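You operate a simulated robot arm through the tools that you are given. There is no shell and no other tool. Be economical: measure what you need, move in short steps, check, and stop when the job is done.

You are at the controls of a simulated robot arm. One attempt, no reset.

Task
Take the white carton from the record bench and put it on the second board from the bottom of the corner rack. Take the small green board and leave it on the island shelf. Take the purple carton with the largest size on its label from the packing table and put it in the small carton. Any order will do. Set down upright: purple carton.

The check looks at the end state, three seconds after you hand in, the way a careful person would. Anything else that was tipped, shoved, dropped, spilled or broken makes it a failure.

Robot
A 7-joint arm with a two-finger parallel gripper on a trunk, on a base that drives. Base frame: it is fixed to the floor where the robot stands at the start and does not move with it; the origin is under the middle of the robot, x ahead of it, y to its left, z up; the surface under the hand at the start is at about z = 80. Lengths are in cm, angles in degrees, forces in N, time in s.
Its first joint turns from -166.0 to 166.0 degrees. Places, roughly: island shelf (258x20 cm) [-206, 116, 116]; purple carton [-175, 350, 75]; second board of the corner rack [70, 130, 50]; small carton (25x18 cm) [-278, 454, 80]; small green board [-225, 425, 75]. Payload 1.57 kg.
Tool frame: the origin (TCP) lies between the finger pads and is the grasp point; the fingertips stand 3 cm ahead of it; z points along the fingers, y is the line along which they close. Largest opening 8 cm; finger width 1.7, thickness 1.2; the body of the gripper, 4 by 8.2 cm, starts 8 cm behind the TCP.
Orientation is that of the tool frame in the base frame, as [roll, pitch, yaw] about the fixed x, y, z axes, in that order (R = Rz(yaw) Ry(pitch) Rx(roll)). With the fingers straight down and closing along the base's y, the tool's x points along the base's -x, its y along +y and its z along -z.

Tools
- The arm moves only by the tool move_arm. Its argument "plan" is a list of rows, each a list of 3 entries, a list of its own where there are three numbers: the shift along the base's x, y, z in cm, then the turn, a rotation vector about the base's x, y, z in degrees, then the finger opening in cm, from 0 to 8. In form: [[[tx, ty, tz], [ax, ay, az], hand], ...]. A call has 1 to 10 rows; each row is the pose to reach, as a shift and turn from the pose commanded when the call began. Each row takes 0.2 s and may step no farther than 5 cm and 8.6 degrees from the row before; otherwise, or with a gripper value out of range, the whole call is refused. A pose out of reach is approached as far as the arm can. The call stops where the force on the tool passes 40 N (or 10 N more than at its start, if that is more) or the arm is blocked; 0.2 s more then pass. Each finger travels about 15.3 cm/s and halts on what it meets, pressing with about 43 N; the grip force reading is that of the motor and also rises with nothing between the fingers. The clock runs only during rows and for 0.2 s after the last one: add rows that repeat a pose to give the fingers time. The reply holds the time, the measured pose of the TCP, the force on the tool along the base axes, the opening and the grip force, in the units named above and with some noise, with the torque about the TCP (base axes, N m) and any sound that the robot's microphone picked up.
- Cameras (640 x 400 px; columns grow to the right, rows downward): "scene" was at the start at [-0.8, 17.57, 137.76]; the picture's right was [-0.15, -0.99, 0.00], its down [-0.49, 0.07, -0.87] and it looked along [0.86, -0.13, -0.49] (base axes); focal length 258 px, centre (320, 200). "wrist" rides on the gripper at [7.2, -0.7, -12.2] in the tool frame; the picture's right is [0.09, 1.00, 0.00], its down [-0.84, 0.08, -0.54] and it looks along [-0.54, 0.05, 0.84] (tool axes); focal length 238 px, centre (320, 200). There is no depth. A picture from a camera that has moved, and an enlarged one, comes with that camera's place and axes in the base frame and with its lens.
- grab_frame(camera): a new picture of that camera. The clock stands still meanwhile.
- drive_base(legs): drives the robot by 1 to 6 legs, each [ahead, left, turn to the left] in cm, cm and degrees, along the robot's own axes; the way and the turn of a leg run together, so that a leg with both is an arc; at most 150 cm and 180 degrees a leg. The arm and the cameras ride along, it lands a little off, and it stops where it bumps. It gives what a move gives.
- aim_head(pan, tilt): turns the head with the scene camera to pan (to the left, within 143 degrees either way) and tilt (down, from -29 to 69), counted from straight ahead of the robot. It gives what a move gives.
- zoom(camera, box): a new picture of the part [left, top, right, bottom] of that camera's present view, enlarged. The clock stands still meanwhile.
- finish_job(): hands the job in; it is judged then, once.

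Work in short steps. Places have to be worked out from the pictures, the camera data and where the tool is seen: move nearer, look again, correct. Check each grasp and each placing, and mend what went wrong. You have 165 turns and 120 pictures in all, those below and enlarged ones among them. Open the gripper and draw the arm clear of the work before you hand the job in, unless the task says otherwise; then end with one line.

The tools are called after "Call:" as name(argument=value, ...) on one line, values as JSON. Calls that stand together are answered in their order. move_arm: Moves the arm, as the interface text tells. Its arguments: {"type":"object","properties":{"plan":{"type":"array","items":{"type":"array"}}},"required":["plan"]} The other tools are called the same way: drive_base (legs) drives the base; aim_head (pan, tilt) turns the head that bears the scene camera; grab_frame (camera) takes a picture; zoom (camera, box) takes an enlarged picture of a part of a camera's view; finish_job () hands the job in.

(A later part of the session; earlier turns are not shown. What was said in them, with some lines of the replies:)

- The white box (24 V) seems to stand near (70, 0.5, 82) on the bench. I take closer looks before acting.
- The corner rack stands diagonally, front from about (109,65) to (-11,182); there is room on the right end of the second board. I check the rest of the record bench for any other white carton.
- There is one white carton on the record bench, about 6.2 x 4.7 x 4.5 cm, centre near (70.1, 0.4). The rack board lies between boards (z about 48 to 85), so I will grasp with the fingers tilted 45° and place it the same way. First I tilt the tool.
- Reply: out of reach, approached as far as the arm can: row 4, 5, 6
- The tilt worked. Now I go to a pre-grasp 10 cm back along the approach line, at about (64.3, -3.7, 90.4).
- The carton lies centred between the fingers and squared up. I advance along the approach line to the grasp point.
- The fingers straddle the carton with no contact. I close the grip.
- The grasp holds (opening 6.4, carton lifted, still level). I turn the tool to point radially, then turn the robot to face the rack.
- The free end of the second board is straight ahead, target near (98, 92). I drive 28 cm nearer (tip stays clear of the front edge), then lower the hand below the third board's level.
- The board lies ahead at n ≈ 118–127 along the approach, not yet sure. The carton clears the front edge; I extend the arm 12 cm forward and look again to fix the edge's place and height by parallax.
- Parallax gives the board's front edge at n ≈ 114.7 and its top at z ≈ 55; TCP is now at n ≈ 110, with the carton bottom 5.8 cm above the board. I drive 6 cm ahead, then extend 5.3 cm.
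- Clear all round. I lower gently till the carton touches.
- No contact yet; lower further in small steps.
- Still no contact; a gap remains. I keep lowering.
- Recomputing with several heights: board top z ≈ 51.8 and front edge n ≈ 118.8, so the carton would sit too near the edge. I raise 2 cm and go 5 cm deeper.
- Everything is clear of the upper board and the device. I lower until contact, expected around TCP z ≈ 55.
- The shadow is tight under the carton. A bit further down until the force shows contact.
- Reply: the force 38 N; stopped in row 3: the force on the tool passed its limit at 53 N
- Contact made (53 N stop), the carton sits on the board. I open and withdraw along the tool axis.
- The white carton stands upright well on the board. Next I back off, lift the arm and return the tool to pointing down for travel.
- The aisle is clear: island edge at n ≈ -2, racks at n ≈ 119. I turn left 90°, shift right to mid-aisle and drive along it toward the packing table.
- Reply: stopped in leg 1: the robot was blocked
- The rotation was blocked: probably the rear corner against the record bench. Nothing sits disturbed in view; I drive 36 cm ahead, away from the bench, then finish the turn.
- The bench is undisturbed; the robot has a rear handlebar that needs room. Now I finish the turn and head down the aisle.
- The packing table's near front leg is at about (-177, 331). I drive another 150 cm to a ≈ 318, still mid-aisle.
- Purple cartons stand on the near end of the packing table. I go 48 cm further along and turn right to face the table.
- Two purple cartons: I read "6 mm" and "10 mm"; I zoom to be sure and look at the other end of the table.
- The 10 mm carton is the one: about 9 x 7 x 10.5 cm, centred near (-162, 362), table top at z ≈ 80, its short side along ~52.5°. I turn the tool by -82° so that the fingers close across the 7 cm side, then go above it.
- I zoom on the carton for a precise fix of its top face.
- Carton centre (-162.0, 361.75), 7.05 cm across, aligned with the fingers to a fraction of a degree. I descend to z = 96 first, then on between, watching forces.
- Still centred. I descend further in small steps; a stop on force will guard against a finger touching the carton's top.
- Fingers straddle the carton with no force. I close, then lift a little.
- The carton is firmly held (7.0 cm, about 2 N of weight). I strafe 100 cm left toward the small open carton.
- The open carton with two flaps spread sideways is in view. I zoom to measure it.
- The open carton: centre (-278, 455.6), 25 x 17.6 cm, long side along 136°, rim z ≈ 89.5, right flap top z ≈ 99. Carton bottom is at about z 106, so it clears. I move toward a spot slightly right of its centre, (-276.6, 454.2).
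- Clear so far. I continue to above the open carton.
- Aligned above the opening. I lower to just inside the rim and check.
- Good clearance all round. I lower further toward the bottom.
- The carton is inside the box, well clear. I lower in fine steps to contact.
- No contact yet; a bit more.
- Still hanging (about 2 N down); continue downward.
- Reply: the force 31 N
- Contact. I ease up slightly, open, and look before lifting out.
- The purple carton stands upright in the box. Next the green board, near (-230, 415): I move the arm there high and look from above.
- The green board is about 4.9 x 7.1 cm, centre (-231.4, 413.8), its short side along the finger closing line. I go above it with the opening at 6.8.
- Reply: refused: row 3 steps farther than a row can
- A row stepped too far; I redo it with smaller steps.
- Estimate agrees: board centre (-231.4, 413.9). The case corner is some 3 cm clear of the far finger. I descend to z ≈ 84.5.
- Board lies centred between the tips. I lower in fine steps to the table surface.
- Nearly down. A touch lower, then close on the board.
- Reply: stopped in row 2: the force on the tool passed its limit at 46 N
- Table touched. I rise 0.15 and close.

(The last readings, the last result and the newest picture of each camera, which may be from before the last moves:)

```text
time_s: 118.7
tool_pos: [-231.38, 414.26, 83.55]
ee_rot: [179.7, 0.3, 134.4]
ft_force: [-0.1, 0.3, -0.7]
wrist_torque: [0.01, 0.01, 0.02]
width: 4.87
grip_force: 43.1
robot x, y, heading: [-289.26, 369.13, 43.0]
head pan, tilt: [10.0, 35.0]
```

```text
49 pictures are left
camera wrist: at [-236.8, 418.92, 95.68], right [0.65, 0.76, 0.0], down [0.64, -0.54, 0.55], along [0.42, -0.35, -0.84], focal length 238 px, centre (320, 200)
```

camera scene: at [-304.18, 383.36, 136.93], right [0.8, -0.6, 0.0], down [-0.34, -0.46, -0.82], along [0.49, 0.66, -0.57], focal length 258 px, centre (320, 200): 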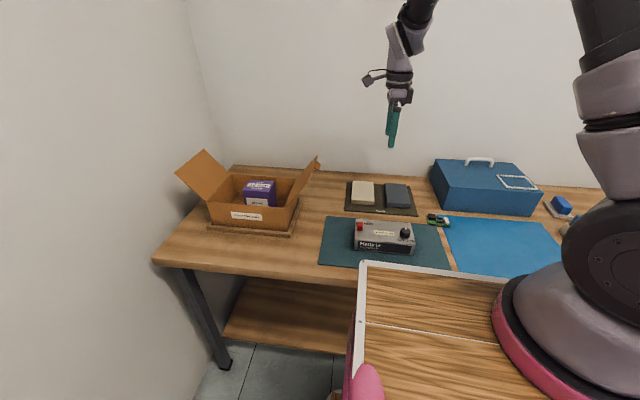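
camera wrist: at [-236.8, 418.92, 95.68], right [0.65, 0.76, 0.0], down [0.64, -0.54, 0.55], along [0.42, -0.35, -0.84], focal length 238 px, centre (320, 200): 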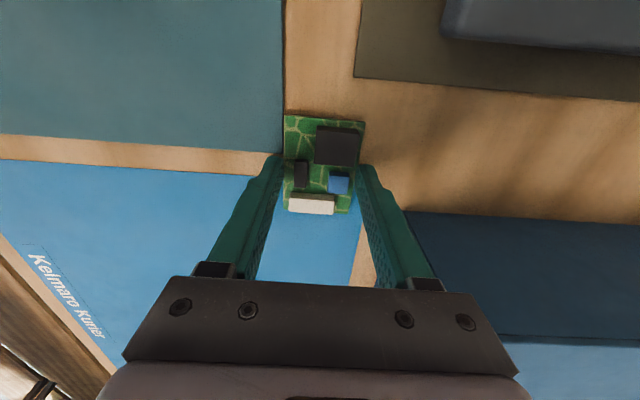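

Gripped at 4.87, the board's width. I lift straight up and check.

Call:
move_arm(plan=[[[0, 0, 1], [0, 0, 0], 4.2], [[0, 0, 3], [0, 0, 0], 4.2], [[0, 0, 7], [0, 0, 0], 4.2], [[0, 0, 12], [0, 0, 0], 4.2], [[0, 0, 17], [0, 0, 0], 4.2], [[0, 0, 22], [0, 0, 0], 4.2], [[0, 0, 27], [0, 0, 0], 4.2]])

Call:
grab_frame(camera="wrist")

Call:
aim_head(pan=130, tilt=25)

Call:
grab_frame(camera="scene")

```text
time_s: 120.3
tool_pos: [-231.45, 414.09, 110.83]
ee_rot: [179.8, 0.3, 134.7]
ft_force: [0.1, 0.2, -1.3]
wrist_torque: [-0.03, 0.04, 0.02]
width: 4.87
grip_force: 43.1
robot x, y, heading: [-289.29, 369.21, 43.3]
head pan, tilt: [10.0, 35.0]
```

```text
48 pictures are left
camera wrist: at [-237.02, 418.72, 122.97], right [0.64, 0.76, 0.0], down [0.64, -0.54, 0.55], along [0.42, -0.35, -0.84], focal length 238 px, centre (320, 200)
```

wrist: 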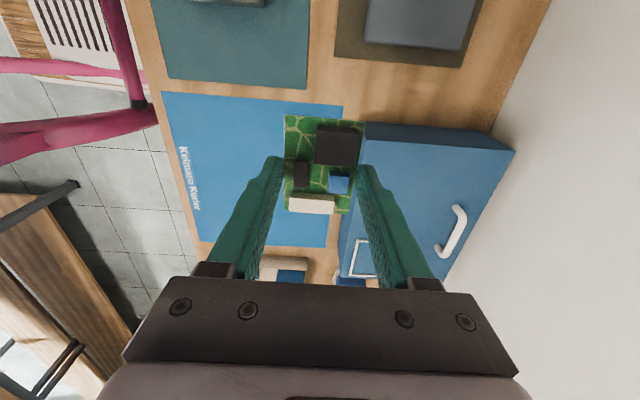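

```text
time_s: 122.3
tool_pos: [-231.46, 413.98, 110.81]
ee_rot: [179.7, 0.3, 134.6]
ft_force: [0.2, 0.0, -0.3]
wrist_torque: [0.03, 0.01, 0.02]
width: 4.86
grip_force: 42.8
robot x, y, heading: [-289.31, 368.76, 43.3]
head pan, tilt: [130.0, 25.0]
```

```text
47 pictures are left
camera scene: at [-318.61, 377.43, 138.51], right [0.12, 0.99, 0.0], down [0.42, -0.05, -0.91], along [-0.9, 0.11, -0.42], focal length 258 px, centre (320, 200)
```

scene: 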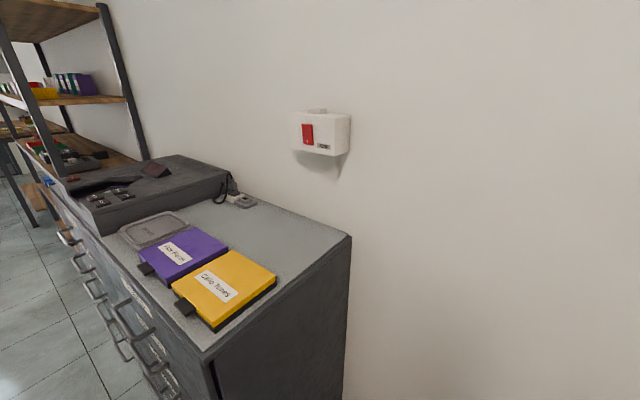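

The board is held. I look toward the island shelf's far end, behind on the right.

Call:
aim_head(pan=-140, tilt=20)

Call:
grab_frame(camera="scene")

```text
time_s: 126.0
tool_pos: [-231.5, 414.12, 110.64]
ee_rot: [179.7, 0.3, 134.5]
ft_force: [-0.2, 0.0, -0.5]
wrist_torque: [0.02, 0.01, -0.02]
width: 4.87
grip_force: 43.0
robot x, y, heading: [-289.59, 369.3, 43.1]
head pan, tilt: [-140.0, 20.0]
```

```text
46 pictures are left
camera scene: at [-310.58, 367.07, 139.31], right [-0.99, 0.12, 0.0], down [0.04, 0.34, -0.94], along [-0.11, -0.93, -0.34], focal length 258 px, centre (320, 200)
```

scene: 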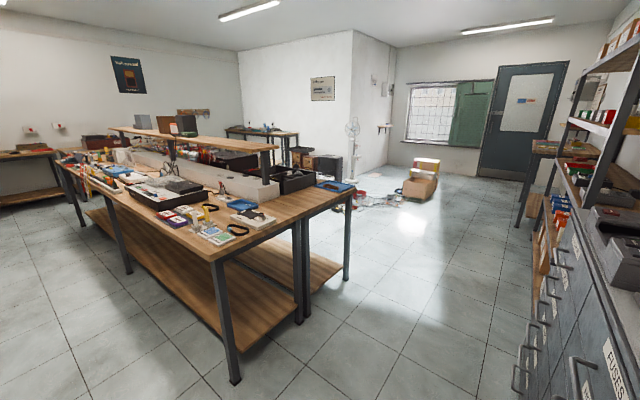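

The far end of the shelf (a ≈ 358, n ≈ -67) is free and reachable from the island's end. I raise the arm to z ≈ 128, strafe right 36 cm, and turn right to face along the island.

Call:
move_arm(plan=[[[-1, -1, 4], [0, 0, 0], 4.2], [[-2, -2, 8], [0, 0, 0], 4.2], [[-4, -4, 12], [0, 0, 0], 4.2], [[-6, -6, 16], [0, 0, 0], 4.2], [[-8, -8, 18], [0, 0, 0], 4.2]])

Call:
drive_base(legs=[[0, -36, 0], [0, 0, -88]])

Call:
aim_head(pan=-20, tilt=25)

Call:
grab_frame(camera="scene")

```text
time_s: 127.2
tool_pos: [-239.42, 405.96, 128.59]
ee_rot: [179.7, 0.2, 134.6]
ft_force: [0.1, 0.6, -1.7]
wrist_torque: [-0.03, 0.05, 0.0]
width: 4.87
grip_force: 43.7
robot x, y, heading: [-289.3, 369.06, 43.0]
head pan, tilt: [-140.0, 20.0]
```

```text
time_s: 133.3
tool_pos: [-225.01, 294.88, 128.82]
ee_rot: [179.7, 0.3, 47.8]
ft_force: [0.1, -0.9, -0.4]
wrist_torque: [-0.02, -0.01, -0.01]
width: 4.9
grip_force: 43.1
robot x, y, heading: [-264.79, 342.73, -43.4]
head pan, tilt: [-140.0, 20.0]
```

```text
time_s: 135.3
tool_pos: [-225.02, 295.0, 128.91]
ee_rot: [179.7, 0.4, 47.9]
ft_force: [-0.6, -0.4, -0.7]
wrist_torque: [0.02, -0.02, 0.02]
width: 4.89
grip_force: 43.3
robot x, y, heading: [-264.53, 342.73, -43.9]
head pan, tilt: [-20.0, 25.0]
```

```text
45 pictures are left
camera scene: at [-254.22, 355.13, 138.51], right [-0.9, -0.44, 0.0], down [-0.19, 0.38, -0.91], along [0.4, -0.81, -0.42], focal length 258 px, centre (320, 200)
```

scene: 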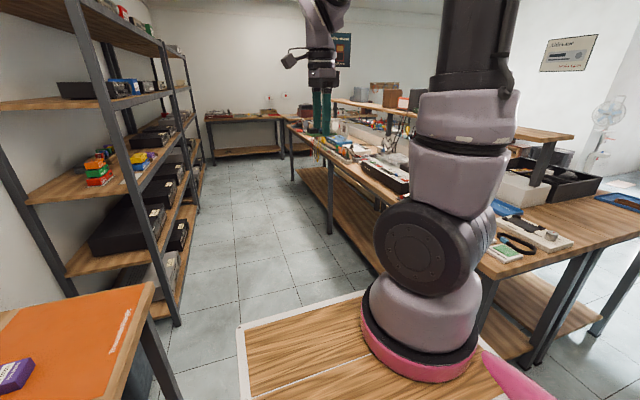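

Facing along the island now. I back 6 cm, then strafe right toward the island's end; hand height 128 clears everything.

Call:
drive_base(legs=[[-6, 0, -2], [0, -60, 0]])

Call:
aim_head(pan=-25, tilt=35)

Call:
grab_frame(camera="scene")

```text
time_s: 139.3
tool_pos: [-273.88, 255.46, 128.83]
ee_rot: [179.7, 0.3, 46.4]
ft_force: [-0.4, -0.3, -0.6]
wrist_torque: [-0.04, -0.02, 0.0]
width: 4.88
grip_force: 43.2
robot x, y, heading: [-311.86, 304.47, -45.1]
head pan, tilt: [-20.0, 25.0]
```

```text
time_s: 140.0
tool_pos: [-273.88, 255.39, 128.88]
ee_rot: [179.8, 0.4, 46.3]
ft_force: [-0.3, 0.2, -0.9]
wrist_torque: [-0.02, 0.03, -0.02]
width: 4.88
grip_force: 43.6
robot x, y, heading: [-312.19, 304.49, -45.3]
head pan, tilt: [-25.0, 35.0]
```

```text
44 pictures are left
camera scene: at [-302.33, 316.5, 136.93], right [-0.94, -0.34, 0.0], down [-0.19, 0.54, -0.82], along [0.28, -0.77, -0.57], focal length 258 px, centre (320, 200)
```

scene: 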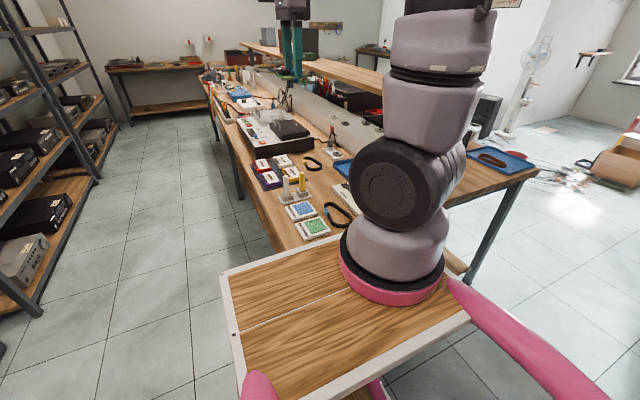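

Clear. I strafe right another 54 cm to face the shelf's end.

Call:
drive_base(legs=[[0, -54, 0]])

Call:
aim_head(pan=0, tilt=25)

Call:
grab_frame(camera="scene")

Call:
grab_frame(camera="wrist")

```text
time_s: 143.1
tool_pos: [-311.49, 217.65, 128.8]
ee_rot: [179.7, 0.3, 46.8]
ft_force: [0.1, 0.0, -0.1]
wrist_torque: [0.0, -0.03, 0.03]
width: 4.86
grip_force: 42.8
robot x, y, heading: [-350.04, 266.2, -44.7]
head pan, tilt: [-25.0, 35.0]
```

```text
time_s: 144.0
tool_pos: [-311.42, 217.61, 128.75]
ee_rot: [179.7, 0.3, 47.0]
ft_force: [-0.1, -0.1, 0.1]
wrist_torque: [0.01, -0.02, 0.0]
width: 4.9
grip_force: 43.5
robot x, y, heading: [-350.36, 265.95, -44.6]
head pan, tilt: [0.0, 25.0]
```

```text
43 pictures are left
camera scene: at [-337.12, 280.06, 138.5], right [-0.7, -0.71, 0.0], down [-0.3, 0.3, -0.91], along [0.65, -0.64, -0.42], focal length 258 px, centre (320, 200)
```

scene: 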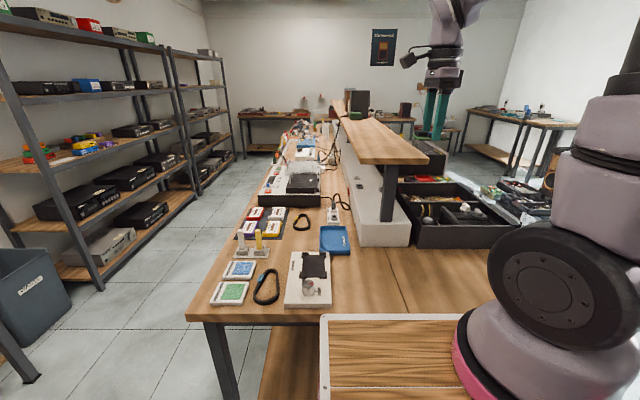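

```text
42 pictures are left
camera wrist: at [-306.99, 223.41, 140.94], right [0.79, -0.61, 0.0], down [-0.52, -0.66, 0.55], along [-0.33, -0.43, -0.84], focal length 238 px, centre (320, 200)
```

wrist: 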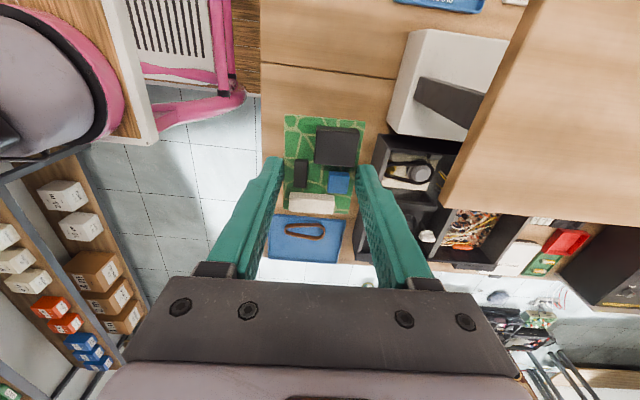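

The shelf end runs from about (-294.9, 215.3) to (-306.5, 203.6), free of objects. I move the board over a point 12 cm in from the end, (-292.3, 200.9), staying at z ≈ 127.

Call:
move_arm(plan=[[[3.2, -2.8, 0], [0, 0, 0], 4.2], [[6.4, -5.6, 0], [0, 0, 0], 4.2], [[9.6, -8.4, 0], [0, 0, 0], 4.2], [[12.8, -11.2, 0], [0, 0, 0], 4.2], [[16, -14, 0], [0, 0, 0], 4.2], [[19.1, -16.7, -2], [0, 0, 0], 4.2], [[19.1, -16.7, -2], [0, 0, 0], 4.2]])

Call:
grab_frame(camera="wrist")

Call:
grab_frame(camera="scene")

```text
time_s: 145.6
tool_pos: [-292.53, 200.74, 126.86]
ee_rot: [179.8, 0.2, 46.9]
ft_force: [0.5, 0.1, -1.5]
wrist_torque: [-0.04, -0.01, 0.0]
width: 4.87
grip_force: 43.3
robot x, y, heading: [-350.12, 266.17, -44.3]
head pan, tilt: [0.0, 25.0]
```

```text
41 pictures are left
camera wrist: at [-288.1, 206.54, 139.07], right [0.79, -0.61, 0.0], down [-0.52, -0.66, 0.55], along [-0.33, -0.43, -0.84], focal length 238 px, centre (320, 200)
```

wrist: 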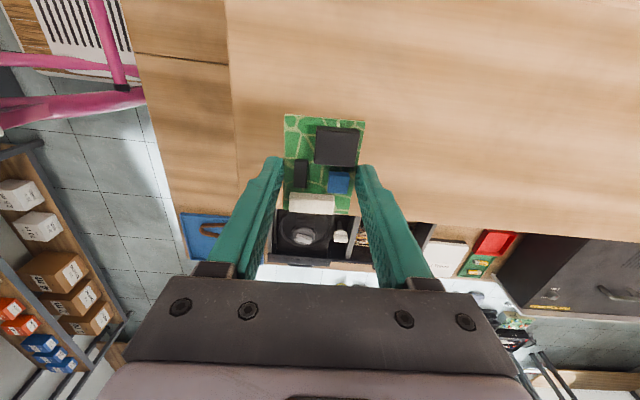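

```text
40 pictures are left
camera scene: at [-337.12, 280.07, 138.51], right [-0.7, -0.71, 0.0], down [-0.3, 0.3, -0.91], along [0.65, -0.64, -0.42], focal length 258 px, centre (320, 200)
```

scene: 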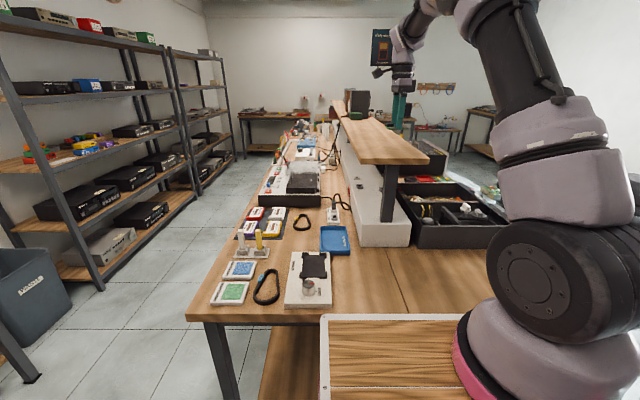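

The board hangs over the middle of the shelf, about 8 cm in from the end. I lower: coarse to z ≈ 121.3, then in fine steps.

Call:
move_arm(plan=[[[0, 0, -2], [0, 0, 0], 4.2], [[0, 0, -4], [0, 0, 0], 4.2], [[0, 0, -5], [0, 0, 0], 4.2], [[0, 0, -5.6], [0, 0, 0], 4.2], [[0, 0, -6.1], [0, 0, 0], 4.2], [[0, 0, -6.1], [0, 0, 0], 4.2]])

Call:
grab_frame(camera="wrist")

```text
time_s: 147.0
tool_pos: [-292.59, 201.01, 120.53]
ee_rot: [179.6, 0.2, 46.9]
ft_force: [1.0, -0.1, -0.3]
wrist_torque: [0.02, 0.01, -0.03]
width: 4.85
grip_force: 43.1
robot x, y, heading: [-350.12, 266.01, -44.5]
head pan, tilt: [0.0, 25.0]
```

```text
39 pictures are left
camera wrist: at [-288.04, 206.77, 132.71], right [0.79, -0.61, 0.0], down [-0.52, -0.66, 0.55], along [-0.33, -0.43, -0.84], focal length 238 px, centre (320, 200)
```

wrist: 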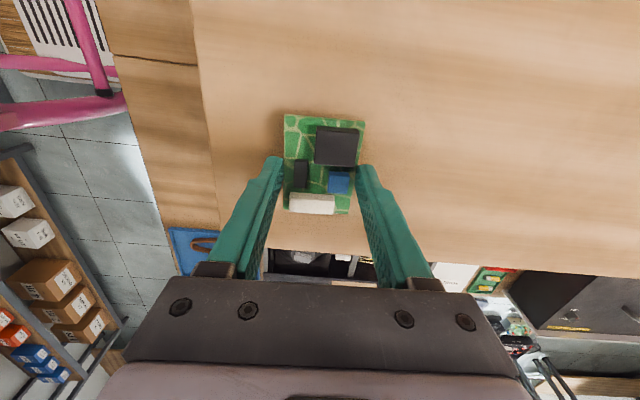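

Shadow is close. Fine steps down to contact.

Call:
move_arm(plan=[[[0, 0, -0.3], [0, 0, 0], 4.2], [[0, 0, -0.6], [0, 0, 0], 4.2], [[0, 0, -0.9], [0, 0, 0], 4.2], [[0, 0, -1.1], [0, 0, 0], 4.2], [[0, 0, -1.1], [0, 0, 0], 4.2]])

```text
time_s: 148.2
tool_pos: [-292.47, 200.87, 119.43]
ee_rot: [179.6, 0.4, 46.9]
ft_force: [1.3, -0.4, -1.4]
wrist_torque: [-0.01, -0.01, 0.02]
width: 4.86
grip_force: 43.1
robot x, y, heading: [-349.95, 266.27, -44.5]
head pan, tilt: [0.0, 25.0]
```

No contact; continue.

Call:
move_arm(plan=[[[0, 0, -0.2], [0, 0, 0], 4.2], [[0, 0, -0.4], [0, 0, 0], 4.2], [[0, 0, -0.6], [0, 0, 0], 4.2], [[0, 0, -0.6], [0, 0, 0], 4.2]])

Call:
grab_frame(camera="wrist")

```text
time_s: 149.2
tool_pos: [-292.38, 201.01, 119.28]
ee_rot: [179.3, 0.3, 46.9]
ft_force: [2.8, -4.8, 35.9]
wrist_torque: [0.04, 0.02, -0.04]
width: 4.89
grip_force: 43.3
robot x, y, heading: [-350.17, 266.1, -44.4]
head pan, tilt: [0.0, 25.0]
```

```text
38 pictures are left
camera wrist: at [-287.98, 206.81, 131.38], right [0.79, -0.61, 0.01], down [-0.52, -0.66, 0.55], along [-0.33, -0.44, -0.84], focal length 238 px, centre (320, 200)
```

wrist: 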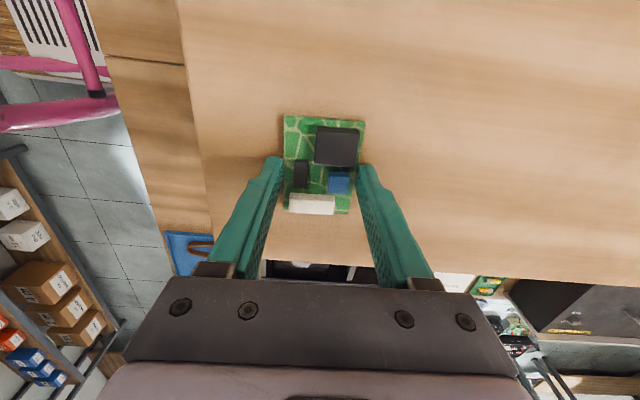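

Contact (36 N), the board lies on the shelf. I relieve the load, open, and lift away.

Call:
move_arm(plan=[[[0, 0, 0.4], [0, 0, 0], 4.4], [[0, 0, 0.4], [0, 0, 0], 5.5], [[0, 0, 0.4], [0, 0, 0], 7], [[0, 0, 0.4], [0, 0, 0], 7]])

Call:
move_arm(plan=[[[0, 0, 1.5], [0, 0, 0], 7], [[0, 0, 4], [0, 0, 0], 7], [[0, 0, 7], [0, 0, 0], 7], [[0, 0, 11], [0, 0, 0], 7], [[-3, 3, 13], [0, 0, 0], 7], [[-6, 6, 13], [0, 0, 0], 7], [[-9, 9, 13], [0, 0, 0], 7], [[-12, 12, 13], [0, 0, 0], 7]])

Call:
grab_frame(camera="wrist")

Call:
zoom(camera="scene", box=[300, 80, 480, 200])

```text
time_s: 150.2
tool_pos: [-292.31, 201.14, 119.3]
ee_rot: [179.8, 0.3, 46.9]
ft_force: [-0.7, 0.4, 0.3]
wrist_torque: [-0.01, -0.02, -0.01]
width: 7.01
grip_force: 0.0
robot x, y, heading: [-350.14, 266.29, -44.6]
head pan, tilt: [0.0, 25.0]
```

```text
time_s: 152.0
tool_pos: [-304.24, 212.73, 132.23]
ee_rot: [179.8, 0.3, 46.9]
ft_force: [0.9, 0.3, -0.6]
wrist_torque: [0.03, 0.06, -0.02]
width: 7.0
grip_force: 0.0
robot x, y, heading: [-349.92, 266.28, -44.4]
head pan, tilt: [0.0, 25.0]
```

```text
37 pictures are left
camera wrist: at [-299.83, 218.58, 144.35], right [0.79, -0.61, 0.0], down [-0.51, -0.66, 0.55], along [-0.33, -0.43, -0.84], focal length 238 px, centre (320, 200)
```

wrist: 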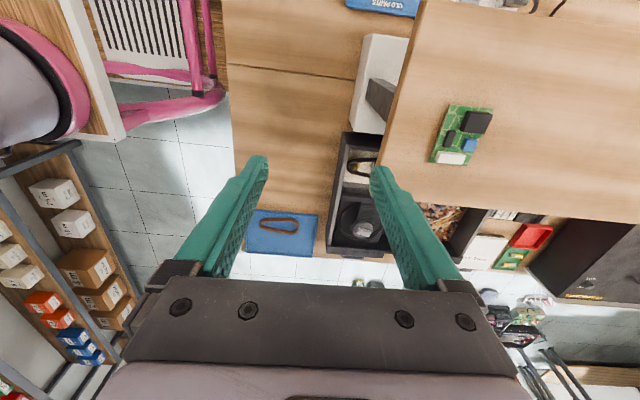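

```text
3.33 times, centred on (390, 140) of scene
camera zoom: at [-337.06, 280.02, 138.5], right [-0.7, -0.71, 0.0], down [-0.3, 0.3, -0.91], along [0.65, -0.64, -0.42], focal length 860 px, centre (87, 400)
```

zoom: 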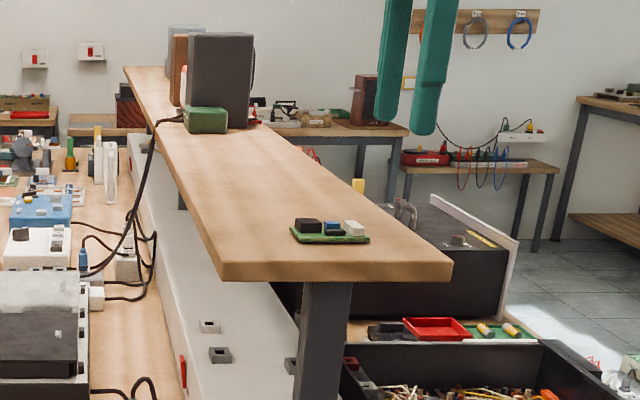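

All three items are in place (white carton on the second board, 10 mm carton upright in the open carton, green board flat on the island shelf). The gripper is open and the arm is clear, so I hand in.

Call:
finish_job()

```text
The job is handed in.
```

The job is handed in: the white carton is on the corner rack's second board, the 10 mm purple carton stands upright in the small carton, and the green board lies on the island shelf. The base was blocked once while turning near the record bench, and afterwards nothing on the bench looked disturbed.
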